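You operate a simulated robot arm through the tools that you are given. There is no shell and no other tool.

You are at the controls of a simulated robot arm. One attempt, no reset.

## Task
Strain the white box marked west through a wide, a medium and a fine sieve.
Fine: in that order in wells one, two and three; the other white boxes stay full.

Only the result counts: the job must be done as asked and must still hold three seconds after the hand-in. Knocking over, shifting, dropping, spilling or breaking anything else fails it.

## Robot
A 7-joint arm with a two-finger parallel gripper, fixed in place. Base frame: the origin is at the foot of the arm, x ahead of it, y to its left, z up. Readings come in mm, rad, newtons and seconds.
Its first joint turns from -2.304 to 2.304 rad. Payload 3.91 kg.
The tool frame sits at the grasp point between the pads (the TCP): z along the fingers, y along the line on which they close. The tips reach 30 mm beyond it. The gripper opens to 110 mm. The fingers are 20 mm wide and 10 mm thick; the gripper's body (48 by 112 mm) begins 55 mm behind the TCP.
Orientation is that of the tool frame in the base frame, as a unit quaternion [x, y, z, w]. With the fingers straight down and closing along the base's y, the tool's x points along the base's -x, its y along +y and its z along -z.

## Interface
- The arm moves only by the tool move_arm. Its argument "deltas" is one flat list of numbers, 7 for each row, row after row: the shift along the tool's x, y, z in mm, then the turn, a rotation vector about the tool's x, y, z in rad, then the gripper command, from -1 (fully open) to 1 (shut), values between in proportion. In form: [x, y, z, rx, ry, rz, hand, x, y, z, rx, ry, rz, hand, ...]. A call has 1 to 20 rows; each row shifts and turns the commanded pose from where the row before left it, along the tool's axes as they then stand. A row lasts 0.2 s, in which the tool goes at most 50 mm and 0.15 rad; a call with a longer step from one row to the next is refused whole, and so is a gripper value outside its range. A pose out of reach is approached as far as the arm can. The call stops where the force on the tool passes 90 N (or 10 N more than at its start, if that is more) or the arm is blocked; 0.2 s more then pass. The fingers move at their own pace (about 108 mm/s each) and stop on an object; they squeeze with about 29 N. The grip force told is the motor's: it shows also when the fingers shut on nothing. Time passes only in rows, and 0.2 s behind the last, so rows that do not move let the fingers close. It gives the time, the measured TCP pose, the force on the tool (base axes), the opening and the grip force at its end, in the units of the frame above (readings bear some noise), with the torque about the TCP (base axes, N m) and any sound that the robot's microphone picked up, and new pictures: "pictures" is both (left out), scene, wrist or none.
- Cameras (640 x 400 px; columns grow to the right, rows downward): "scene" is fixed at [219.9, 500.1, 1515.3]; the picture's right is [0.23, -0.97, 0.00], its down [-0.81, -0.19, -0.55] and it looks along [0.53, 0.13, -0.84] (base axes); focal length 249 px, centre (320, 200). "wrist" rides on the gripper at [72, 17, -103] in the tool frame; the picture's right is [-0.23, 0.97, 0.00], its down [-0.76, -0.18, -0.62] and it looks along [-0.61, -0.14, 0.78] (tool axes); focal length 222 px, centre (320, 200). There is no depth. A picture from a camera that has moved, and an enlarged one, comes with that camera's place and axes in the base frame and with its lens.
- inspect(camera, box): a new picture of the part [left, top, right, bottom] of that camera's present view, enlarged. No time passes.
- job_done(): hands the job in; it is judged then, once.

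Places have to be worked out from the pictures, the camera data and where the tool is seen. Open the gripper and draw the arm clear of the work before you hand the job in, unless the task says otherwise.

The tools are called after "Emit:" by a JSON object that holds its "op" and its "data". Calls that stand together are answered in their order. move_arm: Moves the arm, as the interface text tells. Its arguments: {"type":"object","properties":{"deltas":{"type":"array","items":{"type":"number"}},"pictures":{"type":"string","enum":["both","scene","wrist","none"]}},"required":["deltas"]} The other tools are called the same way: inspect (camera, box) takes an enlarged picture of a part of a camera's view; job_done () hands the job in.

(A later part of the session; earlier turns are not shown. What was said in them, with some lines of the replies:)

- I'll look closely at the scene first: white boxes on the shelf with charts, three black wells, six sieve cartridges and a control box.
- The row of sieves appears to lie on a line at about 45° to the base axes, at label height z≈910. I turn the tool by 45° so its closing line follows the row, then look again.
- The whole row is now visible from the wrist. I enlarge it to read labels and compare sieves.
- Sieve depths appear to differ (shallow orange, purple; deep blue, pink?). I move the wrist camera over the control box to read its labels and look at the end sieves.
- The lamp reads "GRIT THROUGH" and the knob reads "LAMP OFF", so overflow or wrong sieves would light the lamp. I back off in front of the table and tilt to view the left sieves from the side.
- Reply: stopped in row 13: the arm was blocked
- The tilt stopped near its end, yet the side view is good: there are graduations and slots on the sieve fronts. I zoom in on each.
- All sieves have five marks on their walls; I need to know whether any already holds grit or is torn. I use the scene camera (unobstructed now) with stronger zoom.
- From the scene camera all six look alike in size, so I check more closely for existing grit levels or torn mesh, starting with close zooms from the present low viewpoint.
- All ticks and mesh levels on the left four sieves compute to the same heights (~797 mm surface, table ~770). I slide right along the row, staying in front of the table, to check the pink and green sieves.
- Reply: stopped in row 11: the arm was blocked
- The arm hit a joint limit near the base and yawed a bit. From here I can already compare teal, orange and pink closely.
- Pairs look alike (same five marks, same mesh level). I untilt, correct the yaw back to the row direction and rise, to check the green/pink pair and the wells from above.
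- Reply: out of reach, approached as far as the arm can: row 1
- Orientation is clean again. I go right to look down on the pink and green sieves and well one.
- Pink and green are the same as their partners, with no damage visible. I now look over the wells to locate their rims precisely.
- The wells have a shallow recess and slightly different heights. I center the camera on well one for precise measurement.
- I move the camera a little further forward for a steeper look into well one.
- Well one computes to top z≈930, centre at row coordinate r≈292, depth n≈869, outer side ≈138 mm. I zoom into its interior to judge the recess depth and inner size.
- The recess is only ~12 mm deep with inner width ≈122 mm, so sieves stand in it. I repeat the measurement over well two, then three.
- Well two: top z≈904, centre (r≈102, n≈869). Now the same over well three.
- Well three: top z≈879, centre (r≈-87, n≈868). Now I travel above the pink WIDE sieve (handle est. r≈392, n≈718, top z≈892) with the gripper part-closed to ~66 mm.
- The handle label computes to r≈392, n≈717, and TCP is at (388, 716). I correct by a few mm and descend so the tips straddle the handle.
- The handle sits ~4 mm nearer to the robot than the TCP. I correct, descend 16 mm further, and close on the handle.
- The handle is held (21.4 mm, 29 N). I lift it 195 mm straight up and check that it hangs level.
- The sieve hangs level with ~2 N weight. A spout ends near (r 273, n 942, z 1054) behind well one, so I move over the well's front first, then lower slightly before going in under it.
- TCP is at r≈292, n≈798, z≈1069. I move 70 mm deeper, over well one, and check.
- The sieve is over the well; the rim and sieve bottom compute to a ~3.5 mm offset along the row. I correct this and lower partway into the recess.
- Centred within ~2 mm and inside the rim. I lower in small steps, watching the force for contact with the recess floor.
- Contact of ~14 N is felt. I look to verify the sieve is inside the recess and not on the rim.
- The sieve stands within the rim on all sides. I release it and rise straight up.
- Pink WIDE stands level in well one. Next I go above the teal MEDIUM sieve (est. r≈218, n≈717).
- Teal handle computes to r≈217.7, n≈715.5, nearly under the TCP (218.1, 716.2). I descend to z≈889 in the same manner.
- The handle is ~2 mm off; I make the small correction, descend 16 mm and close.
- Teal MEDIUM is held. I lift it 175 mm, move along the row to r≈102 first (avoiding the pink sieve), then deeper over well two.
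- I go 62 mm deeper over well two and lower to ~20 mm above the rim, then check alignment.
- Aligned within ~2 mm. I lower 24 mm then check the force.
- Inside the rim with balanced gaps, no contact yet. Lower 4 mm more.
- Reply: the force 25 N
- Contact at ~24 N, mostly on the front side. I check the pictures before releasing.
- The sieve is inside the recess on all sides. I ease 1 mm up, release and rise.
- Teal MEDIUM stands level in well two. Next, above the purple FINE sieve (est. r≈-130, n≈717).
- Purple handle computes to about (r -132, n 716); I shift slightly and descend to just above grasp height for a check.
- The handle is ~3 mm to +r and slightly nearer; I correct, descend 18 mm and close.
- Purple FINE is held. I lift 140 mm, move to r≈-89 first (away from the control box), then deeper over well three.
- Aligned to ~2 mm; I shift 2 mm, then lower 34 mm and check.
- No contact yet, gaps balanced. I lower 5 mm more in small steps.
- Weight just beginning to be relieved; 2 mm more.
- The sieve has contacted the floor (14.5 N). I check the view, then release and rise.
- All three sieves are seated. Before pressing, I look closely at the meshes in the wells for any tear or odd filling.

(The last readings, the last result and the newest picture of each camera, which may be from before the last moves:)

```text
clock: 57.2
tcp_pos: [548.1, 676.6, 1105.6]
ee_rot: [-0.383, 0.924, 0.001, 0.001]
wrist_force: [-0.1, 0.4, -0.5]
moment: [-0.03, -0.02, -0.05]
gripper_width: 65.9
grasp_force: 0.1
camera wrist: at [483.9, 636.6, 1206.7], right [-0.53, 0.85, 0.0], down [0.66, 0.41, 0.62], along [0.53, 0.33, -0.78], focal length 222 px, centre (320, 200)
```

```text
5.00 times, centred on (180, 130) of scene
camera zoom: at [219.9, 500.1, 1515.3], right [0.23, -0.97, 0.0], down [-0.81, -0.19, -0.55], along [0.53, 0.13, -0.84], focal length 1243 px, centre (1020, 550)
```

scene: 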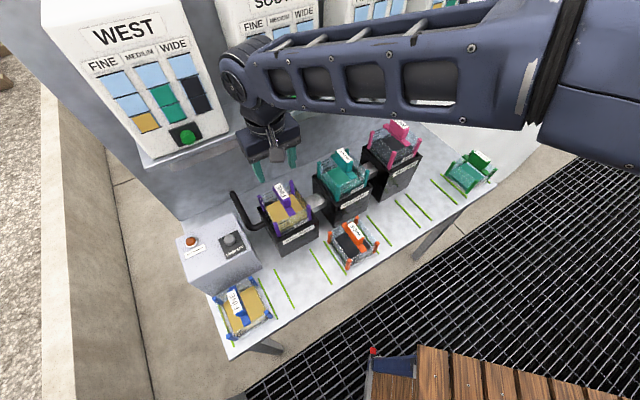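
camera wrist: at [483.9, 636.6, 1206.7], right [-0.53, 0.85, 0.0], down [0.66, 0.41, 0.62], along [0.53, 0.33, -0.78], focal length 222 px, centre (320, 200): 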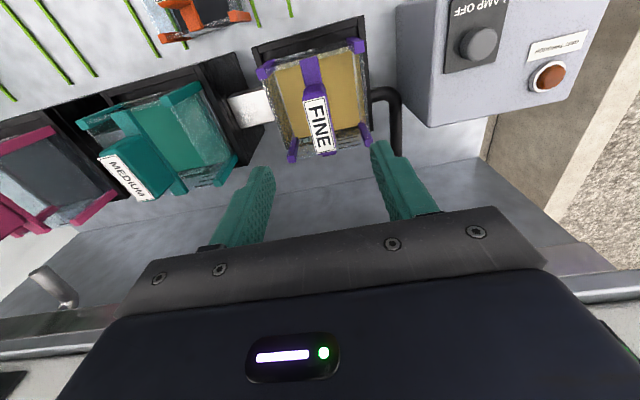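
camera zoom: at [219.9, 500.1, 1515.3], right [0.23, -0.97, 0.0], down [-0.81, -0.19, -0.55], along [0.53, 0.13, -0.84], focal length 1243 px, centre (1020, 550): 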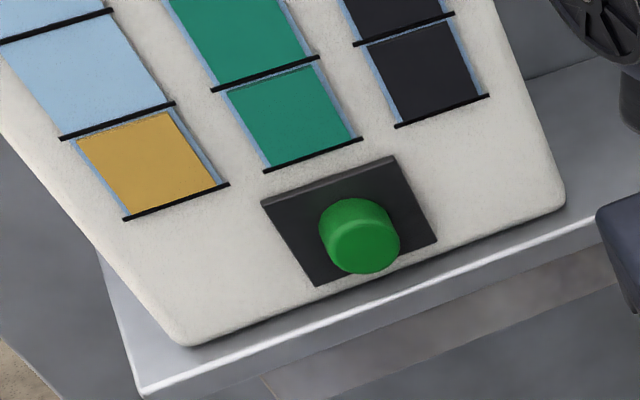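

The meshes look intact and levels equal. Now the West button: estimated at r≈-226, n≈976, z≈1161 facing the robot. I retreat, close the fingers and begin tilting the tool forward to horizontal.

Emit:
{"op": "move_arm", "data": {"deltas": [21, 10, -20, 0, 0, 0, 0, 21, 20, -20, 0, 0, 0, 0.5, 21, 35, -15, 0, 0, 0, 1, 21, 35, -10, 0, 0, 0, 1, 22, 35, -10, 0, 0, 0, 1, 0, 0, 0, 0, -0.14, 0, 1, 0, 0, 0, 0, -0.14, 0, 1, 0, 0, 0, 0, -0.14, 0, 1, 0, 0, 0, 0, -0.14, 0, 1, 0, 0, 0, 0, -0.14, 0, 1], "pictures": "both"}}

```text
clock: 59.4
tcp_pos: [379.0, 696.6, 1179.8]
ee_rot: [-0.359, 0.868, 0.132, 0.318]
wrist_force: [0.7, -0.4, 0.0]
moment: [0.0, 0.02, 0.03]
gripper_width: 0.0
grasp_force: 29.1
camera wrist: at [279.7, 621.2, 1210.6], right [-0.57, 0.81, 0.15], down [0.25, 0.0, 0.97], along [0.78, 0.59, -0.2], focal length 222 px, centre (320, 200)
```

scene: 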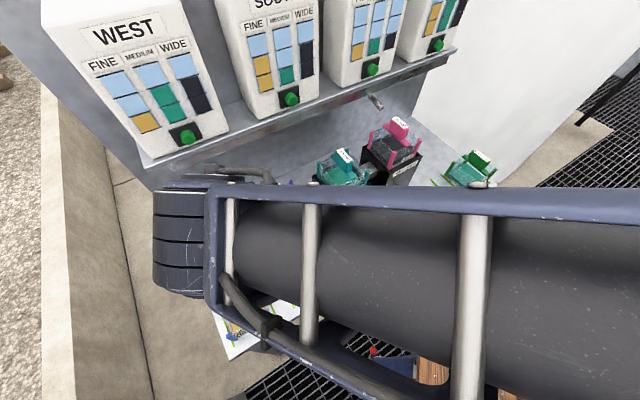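
wrist: 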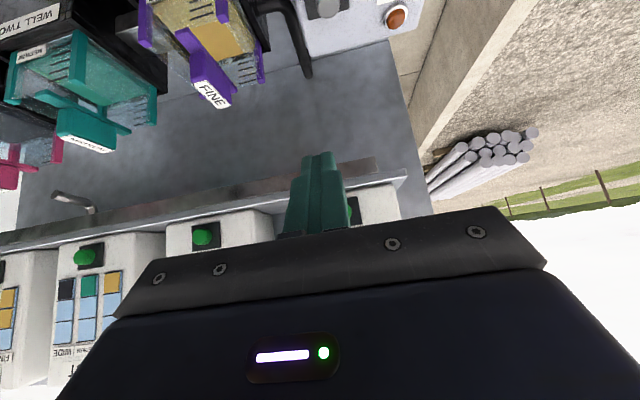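

Heading is exactly along the depth direction, tilt 40°. The West button computes to r≈-228, z≈1165. I continue tilting to horizontal.

Emit:
{"op": "move_arm", "data": {"deltas": [0, 0, 0, 0, -0.145, 0, 1, 0, 0, 0, 0, -0.145, 0, 1, 0, 0, 0, 0, -0.145, 0, 1, 0, 0, 0, 0, -0.145, 0, 1, 0, 0, 0, 0, -0.145, 0, 1, 0, 0, 0, 0, -0.146, 0, 1, 0, 0, 0, 0, 0, 0, 1], "pictures": "both"}}

```text
clock: 61.0
tcp_pos: [377.9, 699.2, 1181.6]
ee_rot: [-0.271, 0.652, 0.272, 0.653]
wrist_force: [-0.1, 0.7, 0.0]
moment: [0.0, -0.04, 0.0]
gripper_width: 0.0
grasp_force: 29.2
camera wrist: at [291.7, 635.9, 1106.7], right [-0.69, 0.69, 0.23], down [-0.31, -0.57, 0.76], along [0.65, 0.45, 0.61], focal length 222 px, centre (320, 200)
```

scene: 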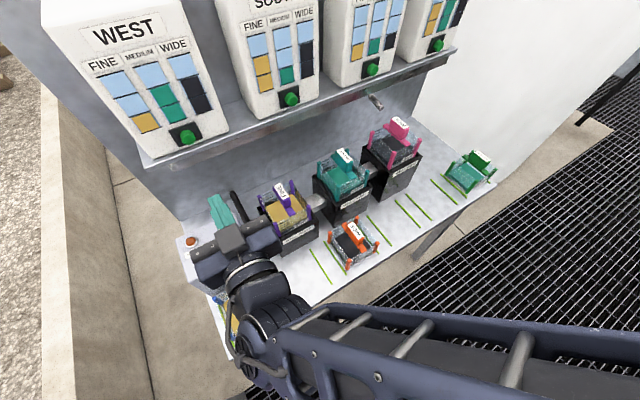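
wrist: 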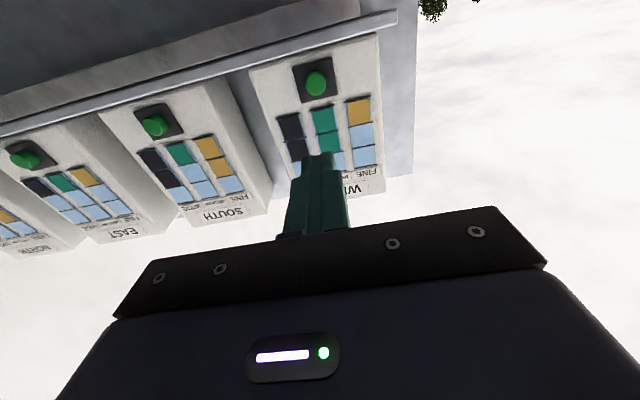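

Tool is horizontal; West's button is right ahead. I zoom in to get its face precisely.

Emit:
{"op": "inspect", "data": {"camera": "wrist", "box": [270, 30, 390, 130]}}

Emit:
{"op": "inspect", "data": {"camera": "scene", "box": [150, 100, 230, 170]}}

Emit:
{"op": "inspect", "data": {"camera": "scene", "box": [170, 170, 330, 330]}}

```text
4.00 times, centred on (330, 80) of wrist
camera zoom: at [291.7, 635.9, 1106.7], right [-0.69, 0.69, 0.23], down [-0.31, -0.57, 0.76], along [0.65, 0.45, 0.61], focal length 888 px, centre (280, 680)
```

zoom: 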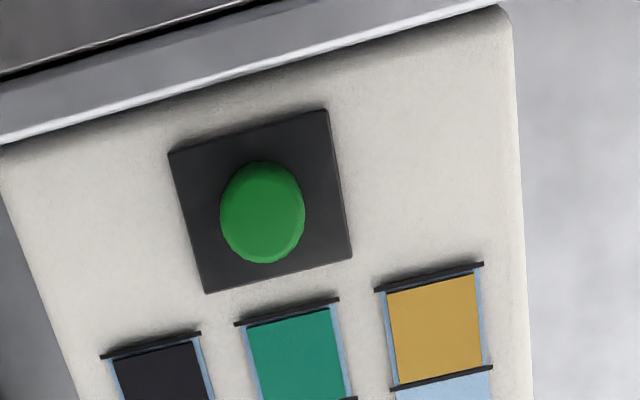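

```text
5.71 times, centred on (190, 135) of scene
camera zoom: at [219.9, 500.1, 1515.3], right [0.23, -0.97, 0.0], down [-0.81, -0.19, -0.55], along [0.53, 0.13, -0.84], focal length 1421 px, centre (1063, 571)
```

zoom: 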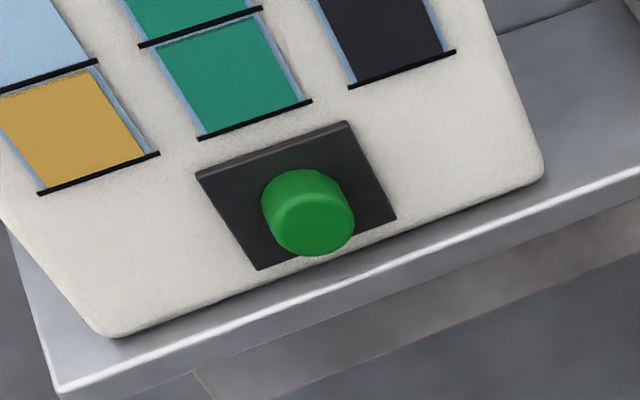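

```text
2.50 times, centred on (250, 250) of scene
camera zoom: at [219.9, 500.1, 1515.3], right [0.23, -0.97, 0.0], down [-0.81, -0.19, -0.55], along [0.53, 0.13, -0.84], focal length 622 px, centre (495, 75)
```

zoom: 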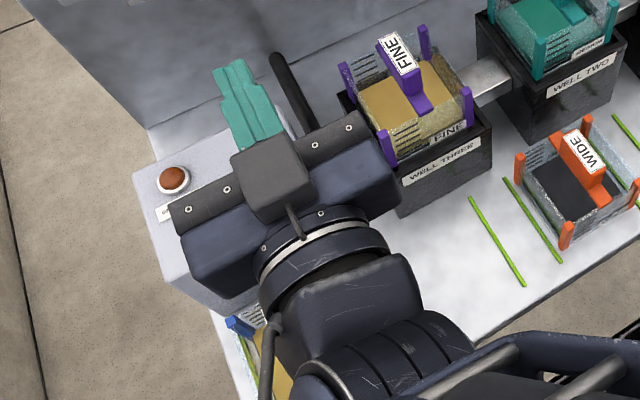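

Button face at about r -226, n 962, z 1165. I advance to ~15 mm in front of it (tip), and look again.

Emit:
{"op": "move_arm", "data": {"deltas": [5, -0.5, 30, 0, 0, 0, 1, 5, -0.5, 30, 0, 0, 0, 1, 6, 0, 30, 0, 0, 0, 1, 0, 0, 30, 0, 0, 0, 1, 0, 0, 30, 0, 0, 0, 1, 0, 0, 0, 0, 0, 0, 1], "pictures": "both"}}

Emit:
{"op": "inspect", "data": {"camera": "scene", "box": [120, 80, 260, 200]}}

Emit:
{"op": "inspect", "data": {"camera": "wrist", "box": [240, 60, 420, 200]}}

```text
clock: 62.4
tcp_pos: [485.3, 804.4, 1163.9]
ee_rot: [-0.271, 0.652, 0.272, 0.653]
wrist_force: [1.1, -0.3, 0.0]
moment: [-0.01, -0.02, 0.04]
gripper_width: 0.1
grasp_force: 29.0
camera wrist: at [398.9, 742.5, 1091.1], right [-0.69, 0.69, 0.23], down [-0.31, -0.57, 0.76], along [0.65, 0.45, 0.61], focal length 222 px, centre (320, 200)
```

scene: 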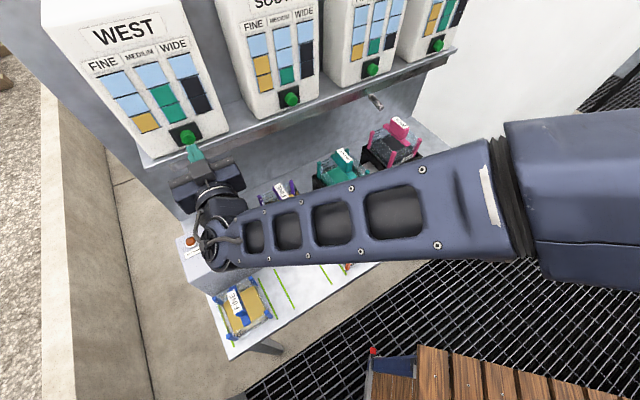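
wrist: 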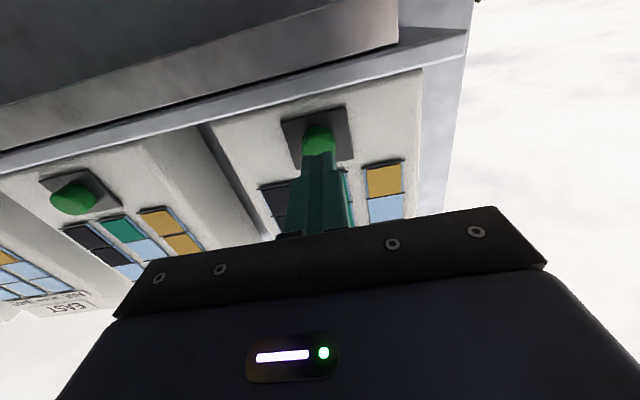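

```text
3.33 times, centred on (190, 140) of scene
camera zoom: at [219.9, 500.1, 1515.3], right [0.23, -0.97, 0.0], down [-0.81, -0.19, -0.55], along [0.53, 0.13, -0.84], focal length 829 px, centre (753, 400)
```

zoom: 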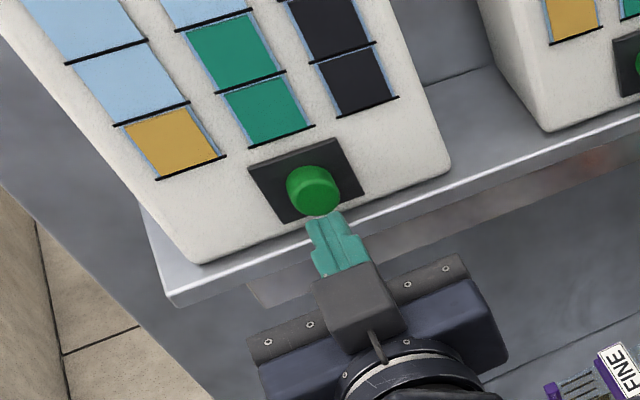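

```text
2.86 times, centred on (330, 130) of wrist
camera zoom: at [398.9, 742.5, 1091.1], right [-0.69, 0.69, 0.23], down [-0.31, -0.57, 0.76], along [0.65, 0.45, 0.61], focal length 635 px, centre (291, 400)
```

zoom: 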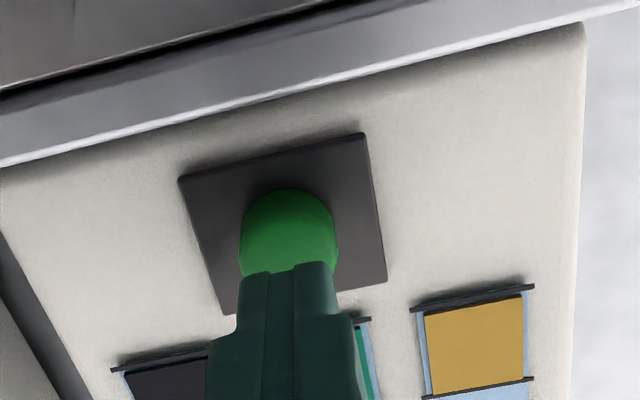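

The tip is aligned with the button, ~20 mm short. I advance in small steps and watch force and sound.

Emit:
{"op": "move_arm", "data": {"deltas": [0, 0, 6, 0, 0, 0, 1, 0, 0, 6, 0, 0, 0, 1, 0, 0, 5, 0, 0, 0, 1, 0, 0, 0, 0, 0, 0, 1], "pictures": "scene"}}

Emit:
{"op": "inspect", "data": {"camera": "scene", "box": [150, 100, 230, 170]}}

```text
clock: 63.4
tcp_pos: [496.1, 814.4, 1163.2]
ee_rot: [-0.269, 0.652, 0.272, 0.654]
wrist_force: [-0.9, -0.6, 0.3]
moment: [0.01, 0.02, 0.01]
gripper_width: 0.0
grasp_force: 29.4
```

scene: 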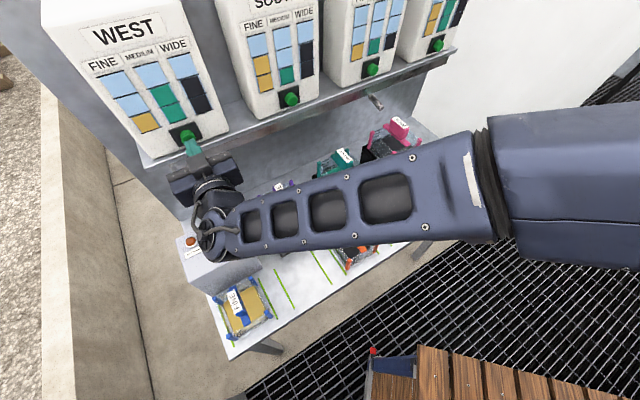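

```text
5.71 times, centred on (190, 135) of scene
camera zoom: at [219.9, 500.1, 1515.3], right [0.23, -0.97, 0.0], down [-0.81, -0.19, -0.55], along [0.53, 0.13, -0.84], focal length 1421 px, centre (1063, 571)
```

zoom: 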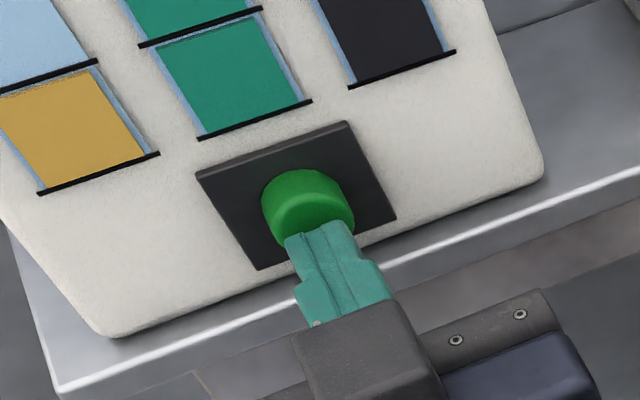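

Near contact. I continue in 3 mm steps.

Emit:
{"op": "move_arm", "data": {"deltas": [0, 0, 3, 0, 0, 0, 1, 0, 0, 3, 0, 0, 0, 1, 0, 0, 3, 0, 0, 0, 1, 0, 0, 0, 0, 0, 0, 1], "pictures": "scene"}}

Emit:
{"op": "inspect", "data": {"camera": "scene", "box": [150, 100, 230, 170]}}

```text
clock: 64.4
tcp_pos: [502.3, 822.4, 1164.9]
ee_rot: [-0.27, 0.653, 0.271, 0.654]
wrist_force: [-1.1, -0.9, -0.4]
moment: [0.02, 0.03, 0.02]
gripper_width: 0.1
grasp_force: 29.0
```

scene: 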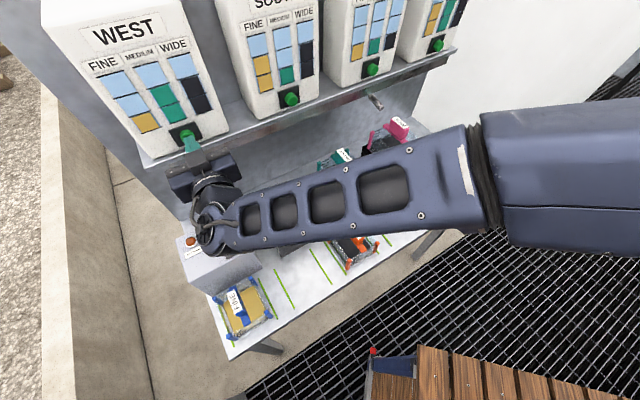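

```text
5.71 times, centred on (190, 135) of scene
camera zoom: at [219.9, 500.1, 1515.3], right [0.23, -0.97, 0.0], down [-0.81, -0.19, -0.55], along [0.53, 0.13, -0.84], focal length 1421 px, centre (1063, 571)
```

zoom: 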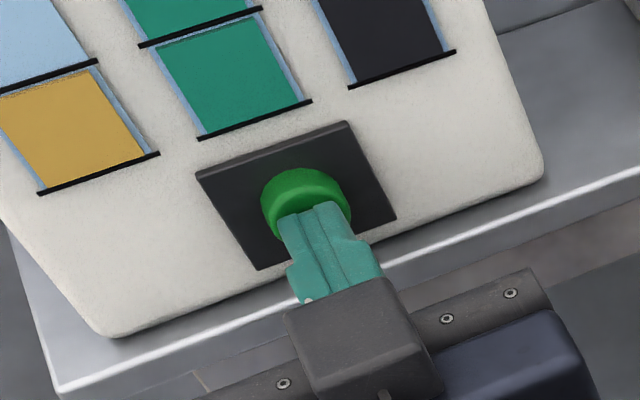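

The cap is beginning to move with a light force (~1.4 N). I press further.

Emit:
{"op": "move_arm", "data": {"deltas": [0, 0, 2, 0, 0, 0, 1, 0, 0, 2, 0, 0, 0, 1, 0, 0, 2, 0, 0, 0, 1, 0, 0, 0, 0, 0, 0, 1], "pictures": "scene"}}

Emit:
{"op": "inspect", "data": {"camera": "scene", "box": [100, 0, 240, 170]}}

```text
clock: 65.4
tcp_pos: [507.3, 824.3, 1165.3]
ee_rot: [-0.271, 0.652, 0.272, 0.653]
wrist_force: [-11.3, -10.5, -2.6]
moment: [-0.03, 0.14, 0.01]
gripper_width: 0.1
grasp_force: 29.1
heard: click
```

scene: 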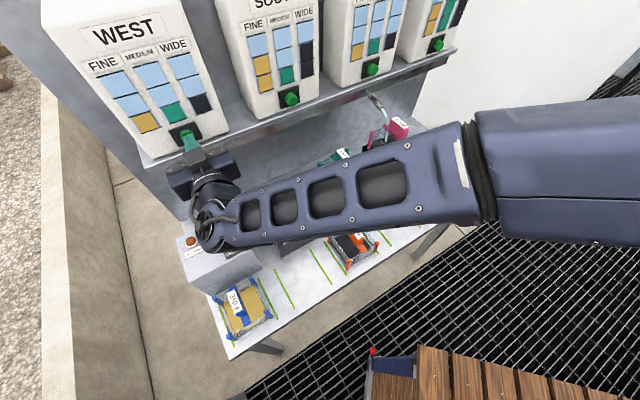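

```text
2.35 times, centred on (170, 85) of scene
camera zoom: at [219.9, 500.1, 1515.3], right [0.23, -0.97, 0.0], down [-0.81, -0.19, -0.55], along [0.53, 0.13, -0.84], focal length 585 px, centre (673, 471)
```

zoom: 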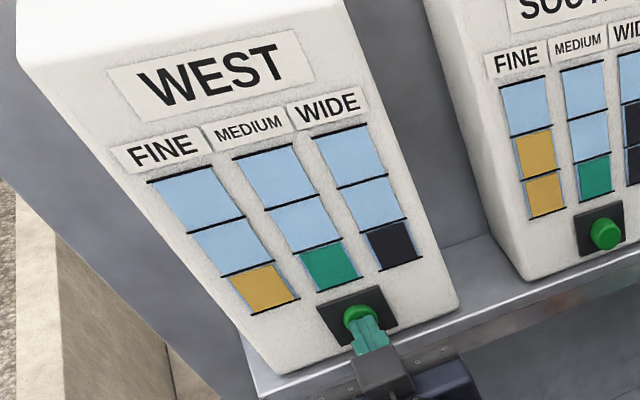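

A click: West's gauge is falling (WIDE and MEDIUM dropped a step) and something flows at the spout. I hold still a second and watch.

Emit:
{"op": "move_arm", "data": {"deltas": [0, 0, 0, 0, 0, 0, 1, 0, 0, 0, 0, 0, 0, 1, 0, 0, 0, 0, 0, 0, 1], "pictures": "scene"}}

Emit:
{"op": "inspect", "data": {"camera": "scene", "box": [100, 0, 240, 170]}}

Emit:
{"op": "inspect", "data": {"camera": "scene", "box": [310, 70, 450, 180]}}

```text
clock: 66.2
tcp_pos: [507.5, 825.9, 1164.7]
ee_rot: [-0.271, 0.653, 0.272, 0.653]
wrist_force: [-10.9, -10.4, -6.4]
moment: [-0.16, 0.12, 0.03]
gripper_width: 0.0
grasp_force: 28.5
```

scene: 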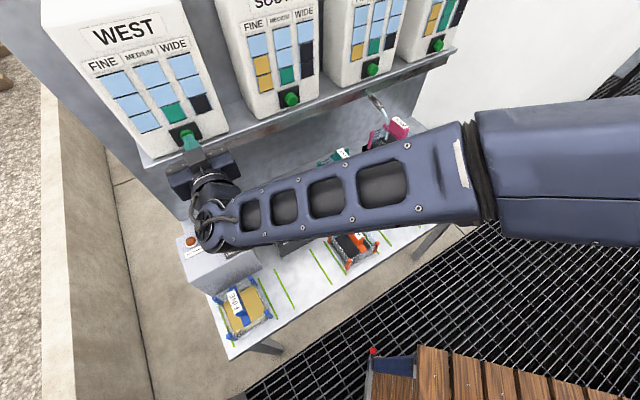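

```text
2.35 times, centred on (170, 85) of scene
camera zoom: at [219.9, 500.1, 1515.3], right [0.23, -0.97, 0.0], down [-0.81, -0.19, -0.55], along [0.53, 0.13, -0.84], focal length 585 px, centre (673, 471)
```

zoom: 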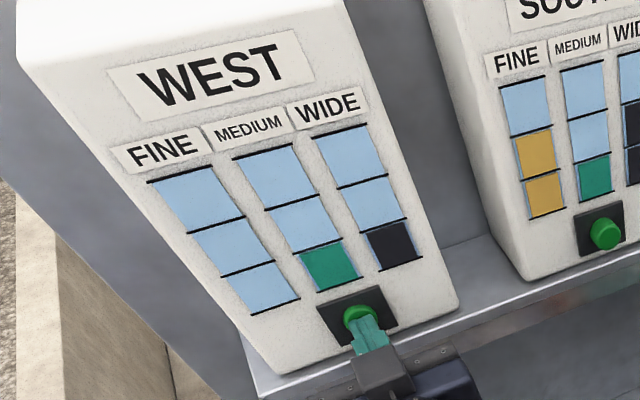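

```text
3.64 times, centred on (380, 125) of scene
camera zoom: at [219.9, 500.1, 1515.3], right [0.23, -0.97, 0.0], down [-0.81, -0.19, -0.55], along [0.53, 0.13, -0.84], focal length 904 px, centre (102, 473)
```

zoom: 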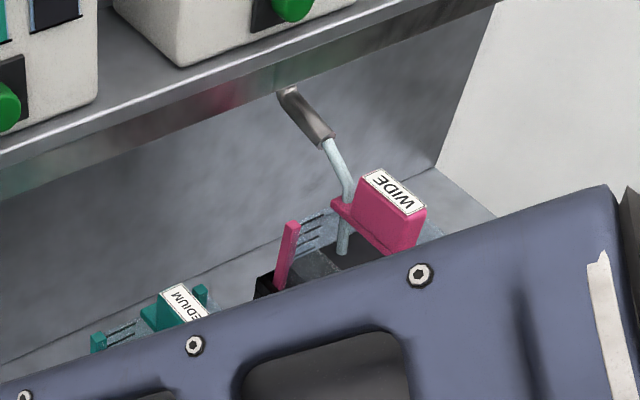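

It is pouring from the spout into the WIDE sieve; FINE is now drained in the gauge. I keep holding and watching.

Emit:
{"op": "move_arm", "data": {"deltas": [0, 0, 0, 0, 0, 0, 1, 0, 0, 0, 0, 0, 0, 1, 0, 0, 0, 0, 0, 0, 1, 0, 0, 0, 0, 0, 0, 1, 0, 0, 0, 0, 0, 0, 1], "pictures": "scene"}}

Emit:
{"op": "inspect", "data": {"camera": "scene", "box": [100, 0, 240, 170]}}

Emit:
{"op": "inspect", "data": {"camera": "scene", "box": [300, 70, 450, 190]}}

Emit:
{"op": "inspect", "data": {"camera": "scene", "box": [170, 220, 230, 270]}}

```text
clock: 67.4
tcp_pos: [507.5, 824.2, 1165.5]
ee_rot: [-0.27, 0.652, 0.272, 0.654]
wrist_force: [-11.9, -9.4, -6.4]
moment: [-0.14, 0.12, 0.02]
gripper_width: 0.2
grasp_force: 29.2
```

scene: 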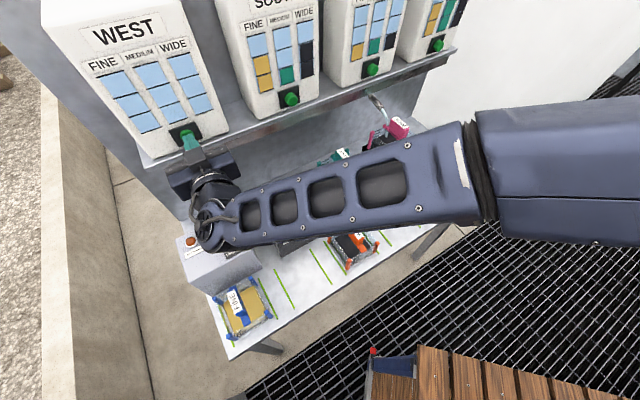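

```text
2.35 times, centred on (170, 85) of scene
camera zoom: at [219.9, 500.1, 1515.3], right [0.23, -0.97, 0.0], down [-0.81, -0.19, -0.55], along [0.53, 0.13, -0.84], focal length 585 px, centre (673, 471)
```

zoom: 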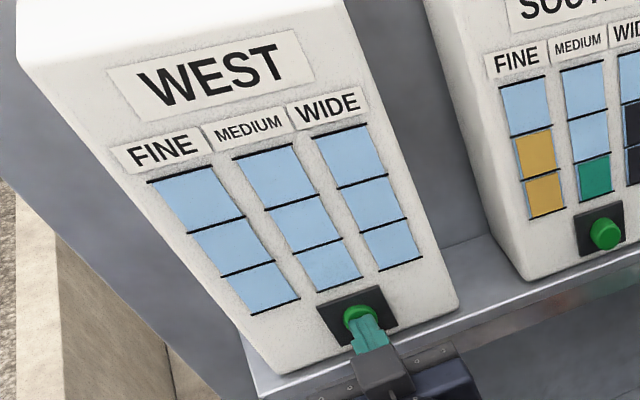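

```text
3.33 times, centred on (375, 130) of scene
camera zoom: at [219.9, 500.1, 1515.3], right [0.23, -0.97, 0.0], down [-0.81, -0.19, -0.55], along [0.53, 0.13, -0.84], focal length 829 px, centre (137, 433)
```

zoom: 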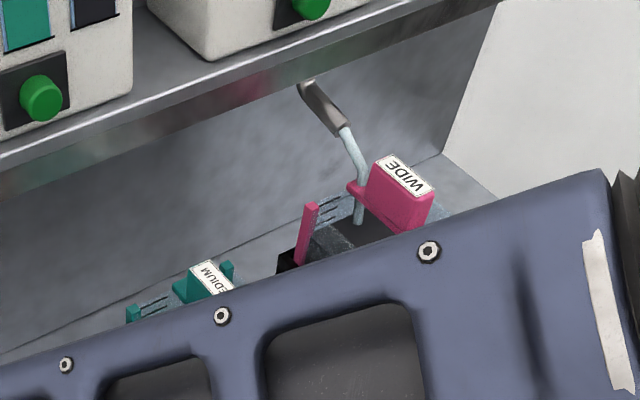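

```text
8.00 times, centred on (200, 245) of scene
camera zoom: at [219.9, 500.1, 1515.3], right [0.23, -0.97, 0.0], down [-0.81, -0.19, -0.55], along [0.53, 0.13, -0.84], focal length 1990 px, centre (1280, -160)
```

zoom: 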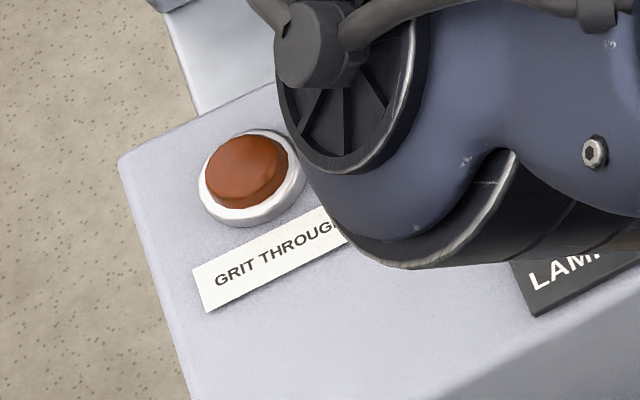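

West's gauge is fully empty and the GRIT THROUGH lamp is dark. I now withdraw straight back from the button and observe the rest of the flow.

Emit:
{"op": "move_arm", "data": {"deltas": [0, 0, 0, 0, 0, 0, 1, 0, 0, 0, 0, 0, 0, 1, 0, 0, -10, 0, 0, 0, 1, 0, 0, -30, 0, 0, 0, 1, 0, 0, -40, 0, 0, 0, 1, 0, 0, -40, 0, 0, 0, 1, 0, 0, -40, 0, 0, 0, 1, 0, 0, -40, 0, 0, 0, 1, 0, 0, 0, 0, 0, 0, 1], "pictures": "both"}}

Emit:
{"op": "inspect", "data": {"camera": "scene", "box": [260, 70, 450, 260]}}

Emit:
{"op": "inspect", "data": {"camera": "scene", "box": [40, 0, 240, 170]}}

```text
clock: 69.4
tcp_pos: [364.2, 688.0, 1164.4]
ee_rot: [-0.27, 0.653, 0.271, 0.654]
wrist_force: [-0.6, 0.3, 0.2]
moment: [0.04, 0.02, 0.0]
gripper_width: 0.0
grasp_force: 29.4
camera wrist: at [279.5, 625.5, 1090.6], right [-0.69, 0.69, 0.23], down [-0.31, -0.57, 0.76], along [0.65, 0.45, 0.61], focal length 222 px, centre (320, 200)
```

scene: 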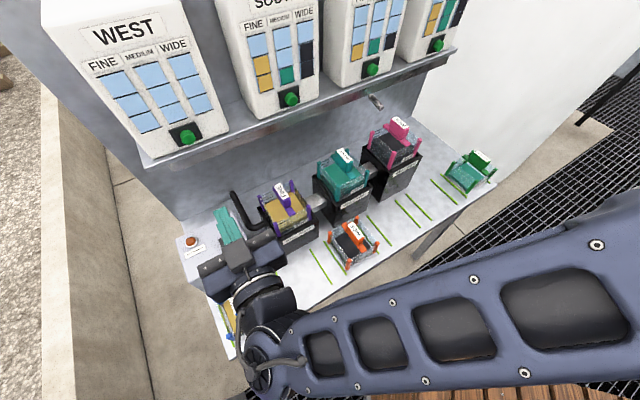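
wrist: 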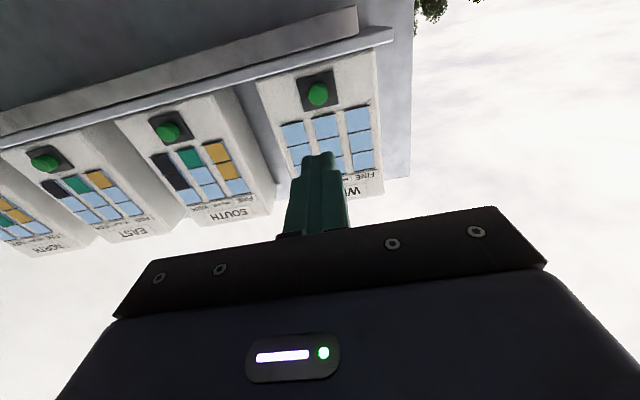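

```text
2.11 times, centred on (355, 165) of scene
camera zoom: at [219.9, 500.1, 1515.3], right [0.23, -0.97, 0.0], down [-0.81, -0.19, -0.55], along [0.53, 0.13, -0.84], focal length 524 px, centre (246, 274)
```

zoom: 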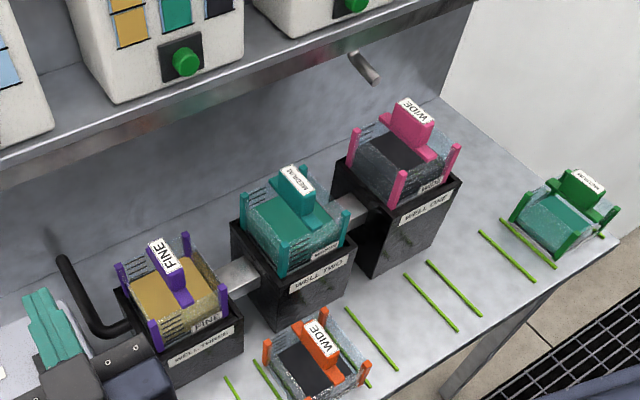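

```text
2.35 times, centred on (140, 85) of scene
camera zoom: at [219.9, 500.1, 1515.3], right [0.23, -0.97, 0.0], down [-0.81, -0.19, -0.55], along [0.53, 0.13, -0.84], focal length 585 px, centre (744, 471)
```

zoom: 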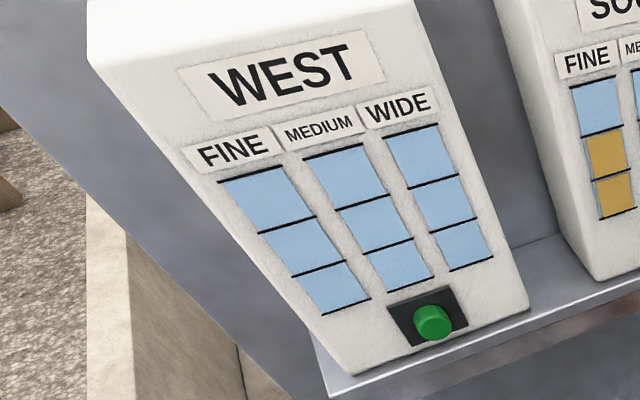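

West is empty and the stream has stopped. I check the lamp and the sieve contents.

Emit:
{"op": "inspect", "data": {"camera": "scene", "box": [170, 220, 250, 290]}}

Emit:
{"op": "inspect", "data": {"camera": "scene", "box": [355, 110, 430, 175]}}

Emit:
{"op": "inspect", "data": {"camera": "scene", "box": [305, 140, 380, 210]}}

Emit:
{"op": "inspect", "data": {"camera": "scene", "box": [250, 175, 325, 250]}}

Emit:
{"op": "inspect", "data": {"camera": "scene", "box": [210, 0, 470, 120]}}

```text
5.71 times, centred on (210, 255) of scene
camera zoom: at [219.9, 500.1, 1515.3], right [0.23, -0.97, 0.0], down [-0.81, -0.19, -0.55], along [0.53, 0.13, -0.84], focal length 1421 px, centre (949, -114)
```

zoom: 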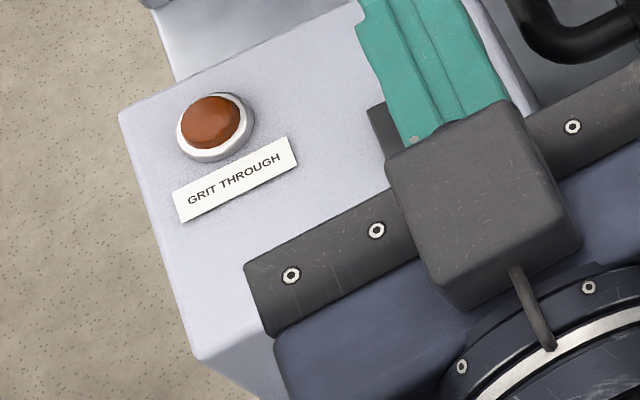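

```text
6.15 times, centred on (392, 142) of scene
camera zoom: at [219.9, 500.1, 1515.3], right [0.23, -0.97, 0.0], down [-0.81, -0.19, -0.55], along [0.53, 0.13, -0.84], focal length 1530 px, centre (-126, 554)
```

zoom: 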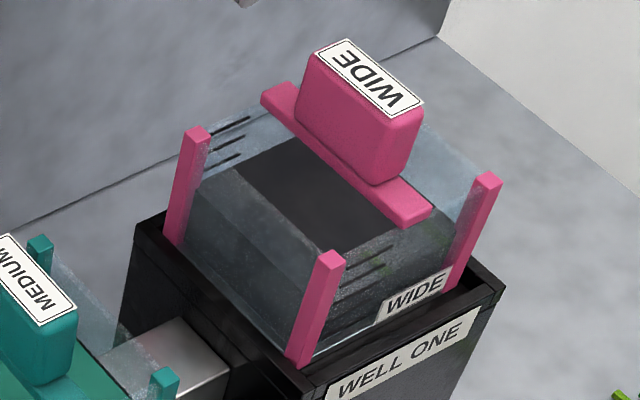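

```text
5.71 times, centred on (342, 175) of scene
camera zoom: at [219.9, 500.1, 1515.3], right [0.23, -0.97, 0.0], down [-0.81, -0.19, -0.55], along [0.53, 0.13, -0.84], focal length 1421 px, centre (191, 343)
```

zoom: 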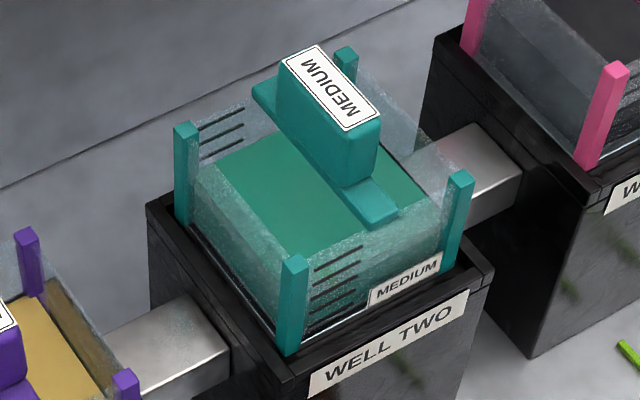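

```text
5.33 times, centred on (288, 212) of scene
camera zoom: at [219.9, 500.1, 1515.3], right [0.23, -0.97, 0.0], down [-0.81, -0.19, -0.55], along [0.53, 0.13, -0.84], focal length 1326 px, centre (493, 133)
```

zoom: 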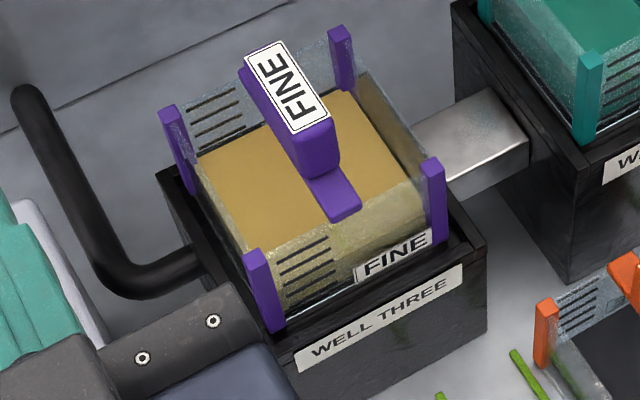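

```text
2.46 times, centred on (340, 60) of scene
camera zoom: at [219.9, 500.1, 1515.3], right [0.23, -0.97, 0.0], down [-0.81, -0.19, -0.55], along [0.53, 0.13, -0.84], focal length 612 px, centre (271, 545)
```

zoom: 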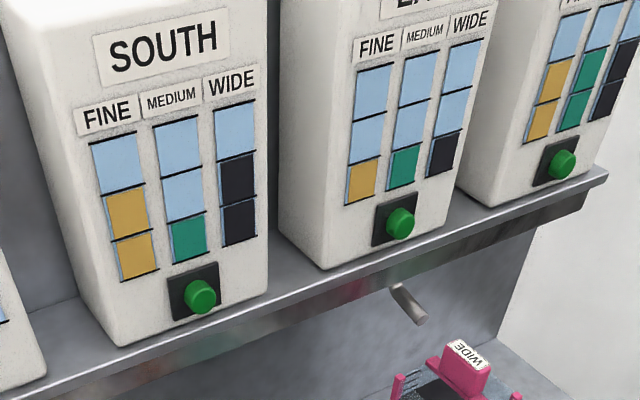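

Contents rose in each sieve, no overflow, lamp dark, other boxes unchanged. I now back off, untilt the tool and retreat upward with the gripper opened.

Emit:
{"op": "move_arm", "data": {"deltas": [-20, 0, -15, 0, 0, 0, 1, -20, 0, -15, 0, 0, 0, 1, -20, 0, 0, 0, 0.145, 0, 1, 0, 0, 0, 0, 0.145, 0, 1, 0, 0, 0, 0, 0.145, 0, 1, 0, 0, 0, 0, 0.145, 0, 1, 0, 0, 0, 0, 0.145, 0, 1, 0, 0, 0, 0, 0.145, 0, 0.5, 0, 0, 0, 0, 0.145, 0, 0, 0, 0, 0, 0, 0.145, 0, -0.5, 0, 0, 0, 0, 0.145, 0, -1, 0, 0, 0, 0, 0.145, 0, -1, 0, 0, 0, 0, 0.12, 0, -1, 0, 0, 0, 0, 0, 0, -1], "pictures": "both"}}

```text
clock: 72.4
tcp_pos: [344.5, 661.1, 1223.7]
ee_rot: [-0.385, 0.923, 0.003, 0.0]
wrist_force: [0.7, 0.4, 0.4]
moment: [0.01, 0.05, 0.02]
gripper_width: 109.8
grasp_force: 0.1
camera wrist: at [280.7, 620.9, 1326.3], right [-0.53, 0.85, 0.0], down [0.66, 0.41, 0.62], along [0.53, 0.33, -0.78], focal length 222 px, centre (320, 200)
```

scene: 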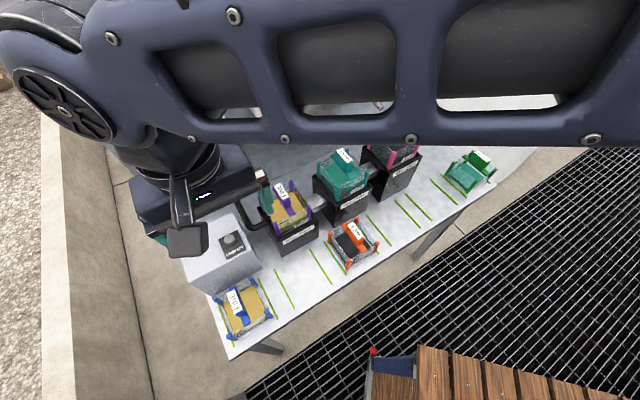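
wrist: 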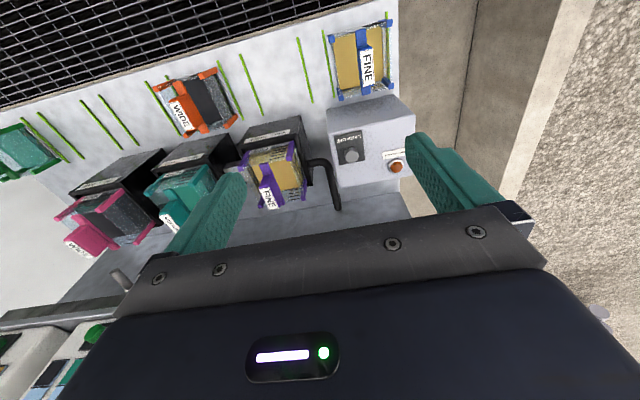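

Tool is down and open. I retreat to near the starting pose, away from the work.

Emit:
{"op": "move_arm", "data": {"deltas": [12.6, -38, -9, 0, 0, 0, -1, 12.6, -38, -9, 0, 0, 0, -1, 12.6, -38, -9, 0, 0, 0, -1, 12.6, -38, -9, 0, 0, 0, -1, 12.6, -38, -9, 0, 0, 0, -1, 12.6, -38, -9, 0, 0, 0, -1, 12.6, -38, -9, 0, 0, 0, -1, 12.6, -38, -9, 0, 0, 0, -1, 0, 0, 0, 0, 0, 0, -1, 0, 0, 0, 0, 0, 0, -1], "pictures": "both"}}

Emit:
{"op": "inspect", "data": {"camera": "scene", "box": [160, 100, 500, 360]}}

Emit:
{"op": "inspect", "data": {"camera": "scene", "box": [40, 0, 470, 170]}}

Emit:
{"op": "inspect", "data": {"camera": "scene", "box": [170, 215, 260, 290]}}

```text
clock: 74.6
tcp_pos: [488.9, 373.5, 1296.7]
ee_rot: [-0.383, 0.924, 0.002, 0.001]
wrist_force: [0.0, -0.1, 0.1]
moment: [0.0, 0.0, 0.0]
gripper_width: 110.2
grasp_force: 0.0
camera wrist: at [423.6, 334.0, 1399.3], right [-0.53, 0.85, 0.0], down [0.66, 0.41, 0.63], along [0.53, 0.33, -0.78], focal length 222 px, centre (320, 200)
```

scene: 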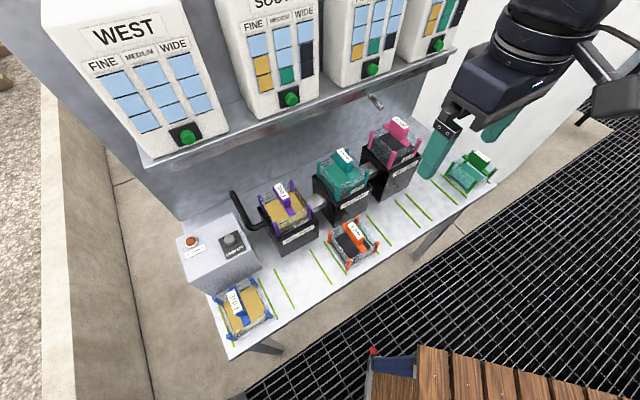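
wrist: 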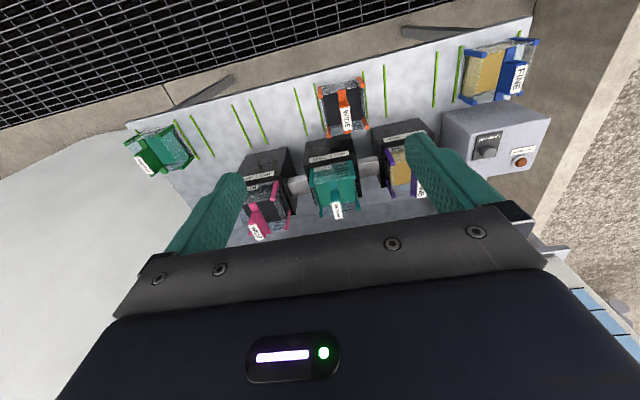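

```text
1.54 times, centred on (330, 230) of scene
camera zoom: at [219.9, 500.1, 1515.3], right [0.23, -0.97, 0.0], down [-0.81, -0.19, -0.55], along [0.53, 0.13, -0.84], focal length 383 px, centre (305, 154)
```

zoom: 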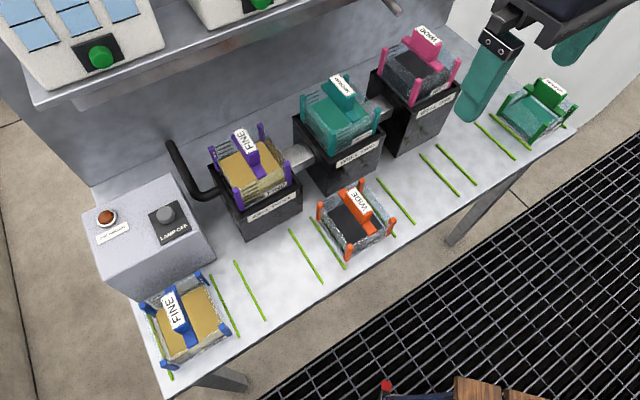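

```text
1.49 times, centred on (255, 85) of scene
camera zoom: at [219.9, 500.1, 1515.3], right [0.23, -0.97, 0.0], down [-0.81, -0.19, -0.55], along [0.53, 0.13, -0.84], focal length 370 px, centre (417, 371)
```

zoom: 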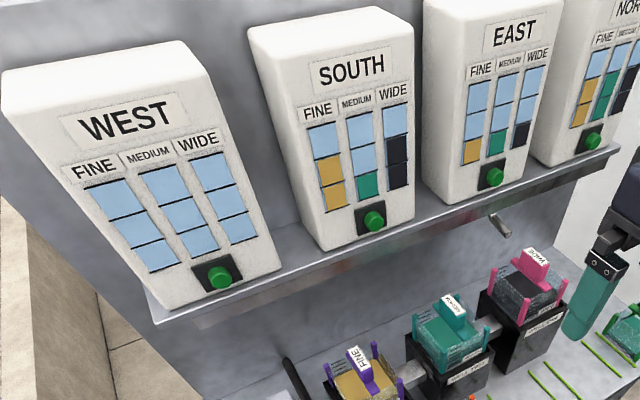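

```text
5.33 times, centred on (215, 252) of scene
camera zoom: at [219.9, 500.1, 1515.3], right [0.23, -0.97, 0.0], down [-0.81, -0.19, -0.55], along [0.53, 0.13, -0.84], focal length 1326 px, centre (880, -80)
```

zoom: 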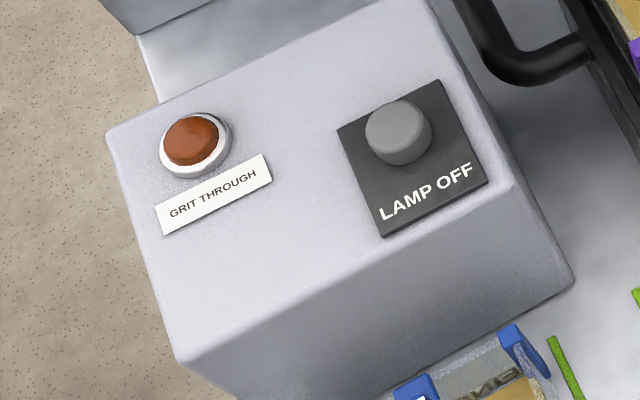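

West is empty, and South, East and North are unchanged. WIDE, MEDIUM and FINE stand in wells one, two and three, the unused sieves haven't moved, and the GRIT THROUGH lamp is dark. The arm is clear and the gripper open, so I hand the job in.

Emit:
{"op": "job_done", "data": {}}

```text
The job is handed in.
```

The white box marked West has been strained. Its gauge reads empty, and the wide, medium and fine sieves are standing in wells one, two and three, in that order. I've handed the job in, but no verdict came back with the hand-in.

- **Sieves used:** the pink wide, the teal medium and the purple fine. Their levels rose as the box drained, and I saw no overflow.
- **Grit lamp:** the "GRIT THROUGH" lamp was still dark at the last look.
- **Other boxes:** the gauges on South, East and North show no change.
- **Untouched:** the three spare sieves (orange wide, green medium, blue fine) are where they started.
- **Arm:** it is back near its starting position with the gripper open.
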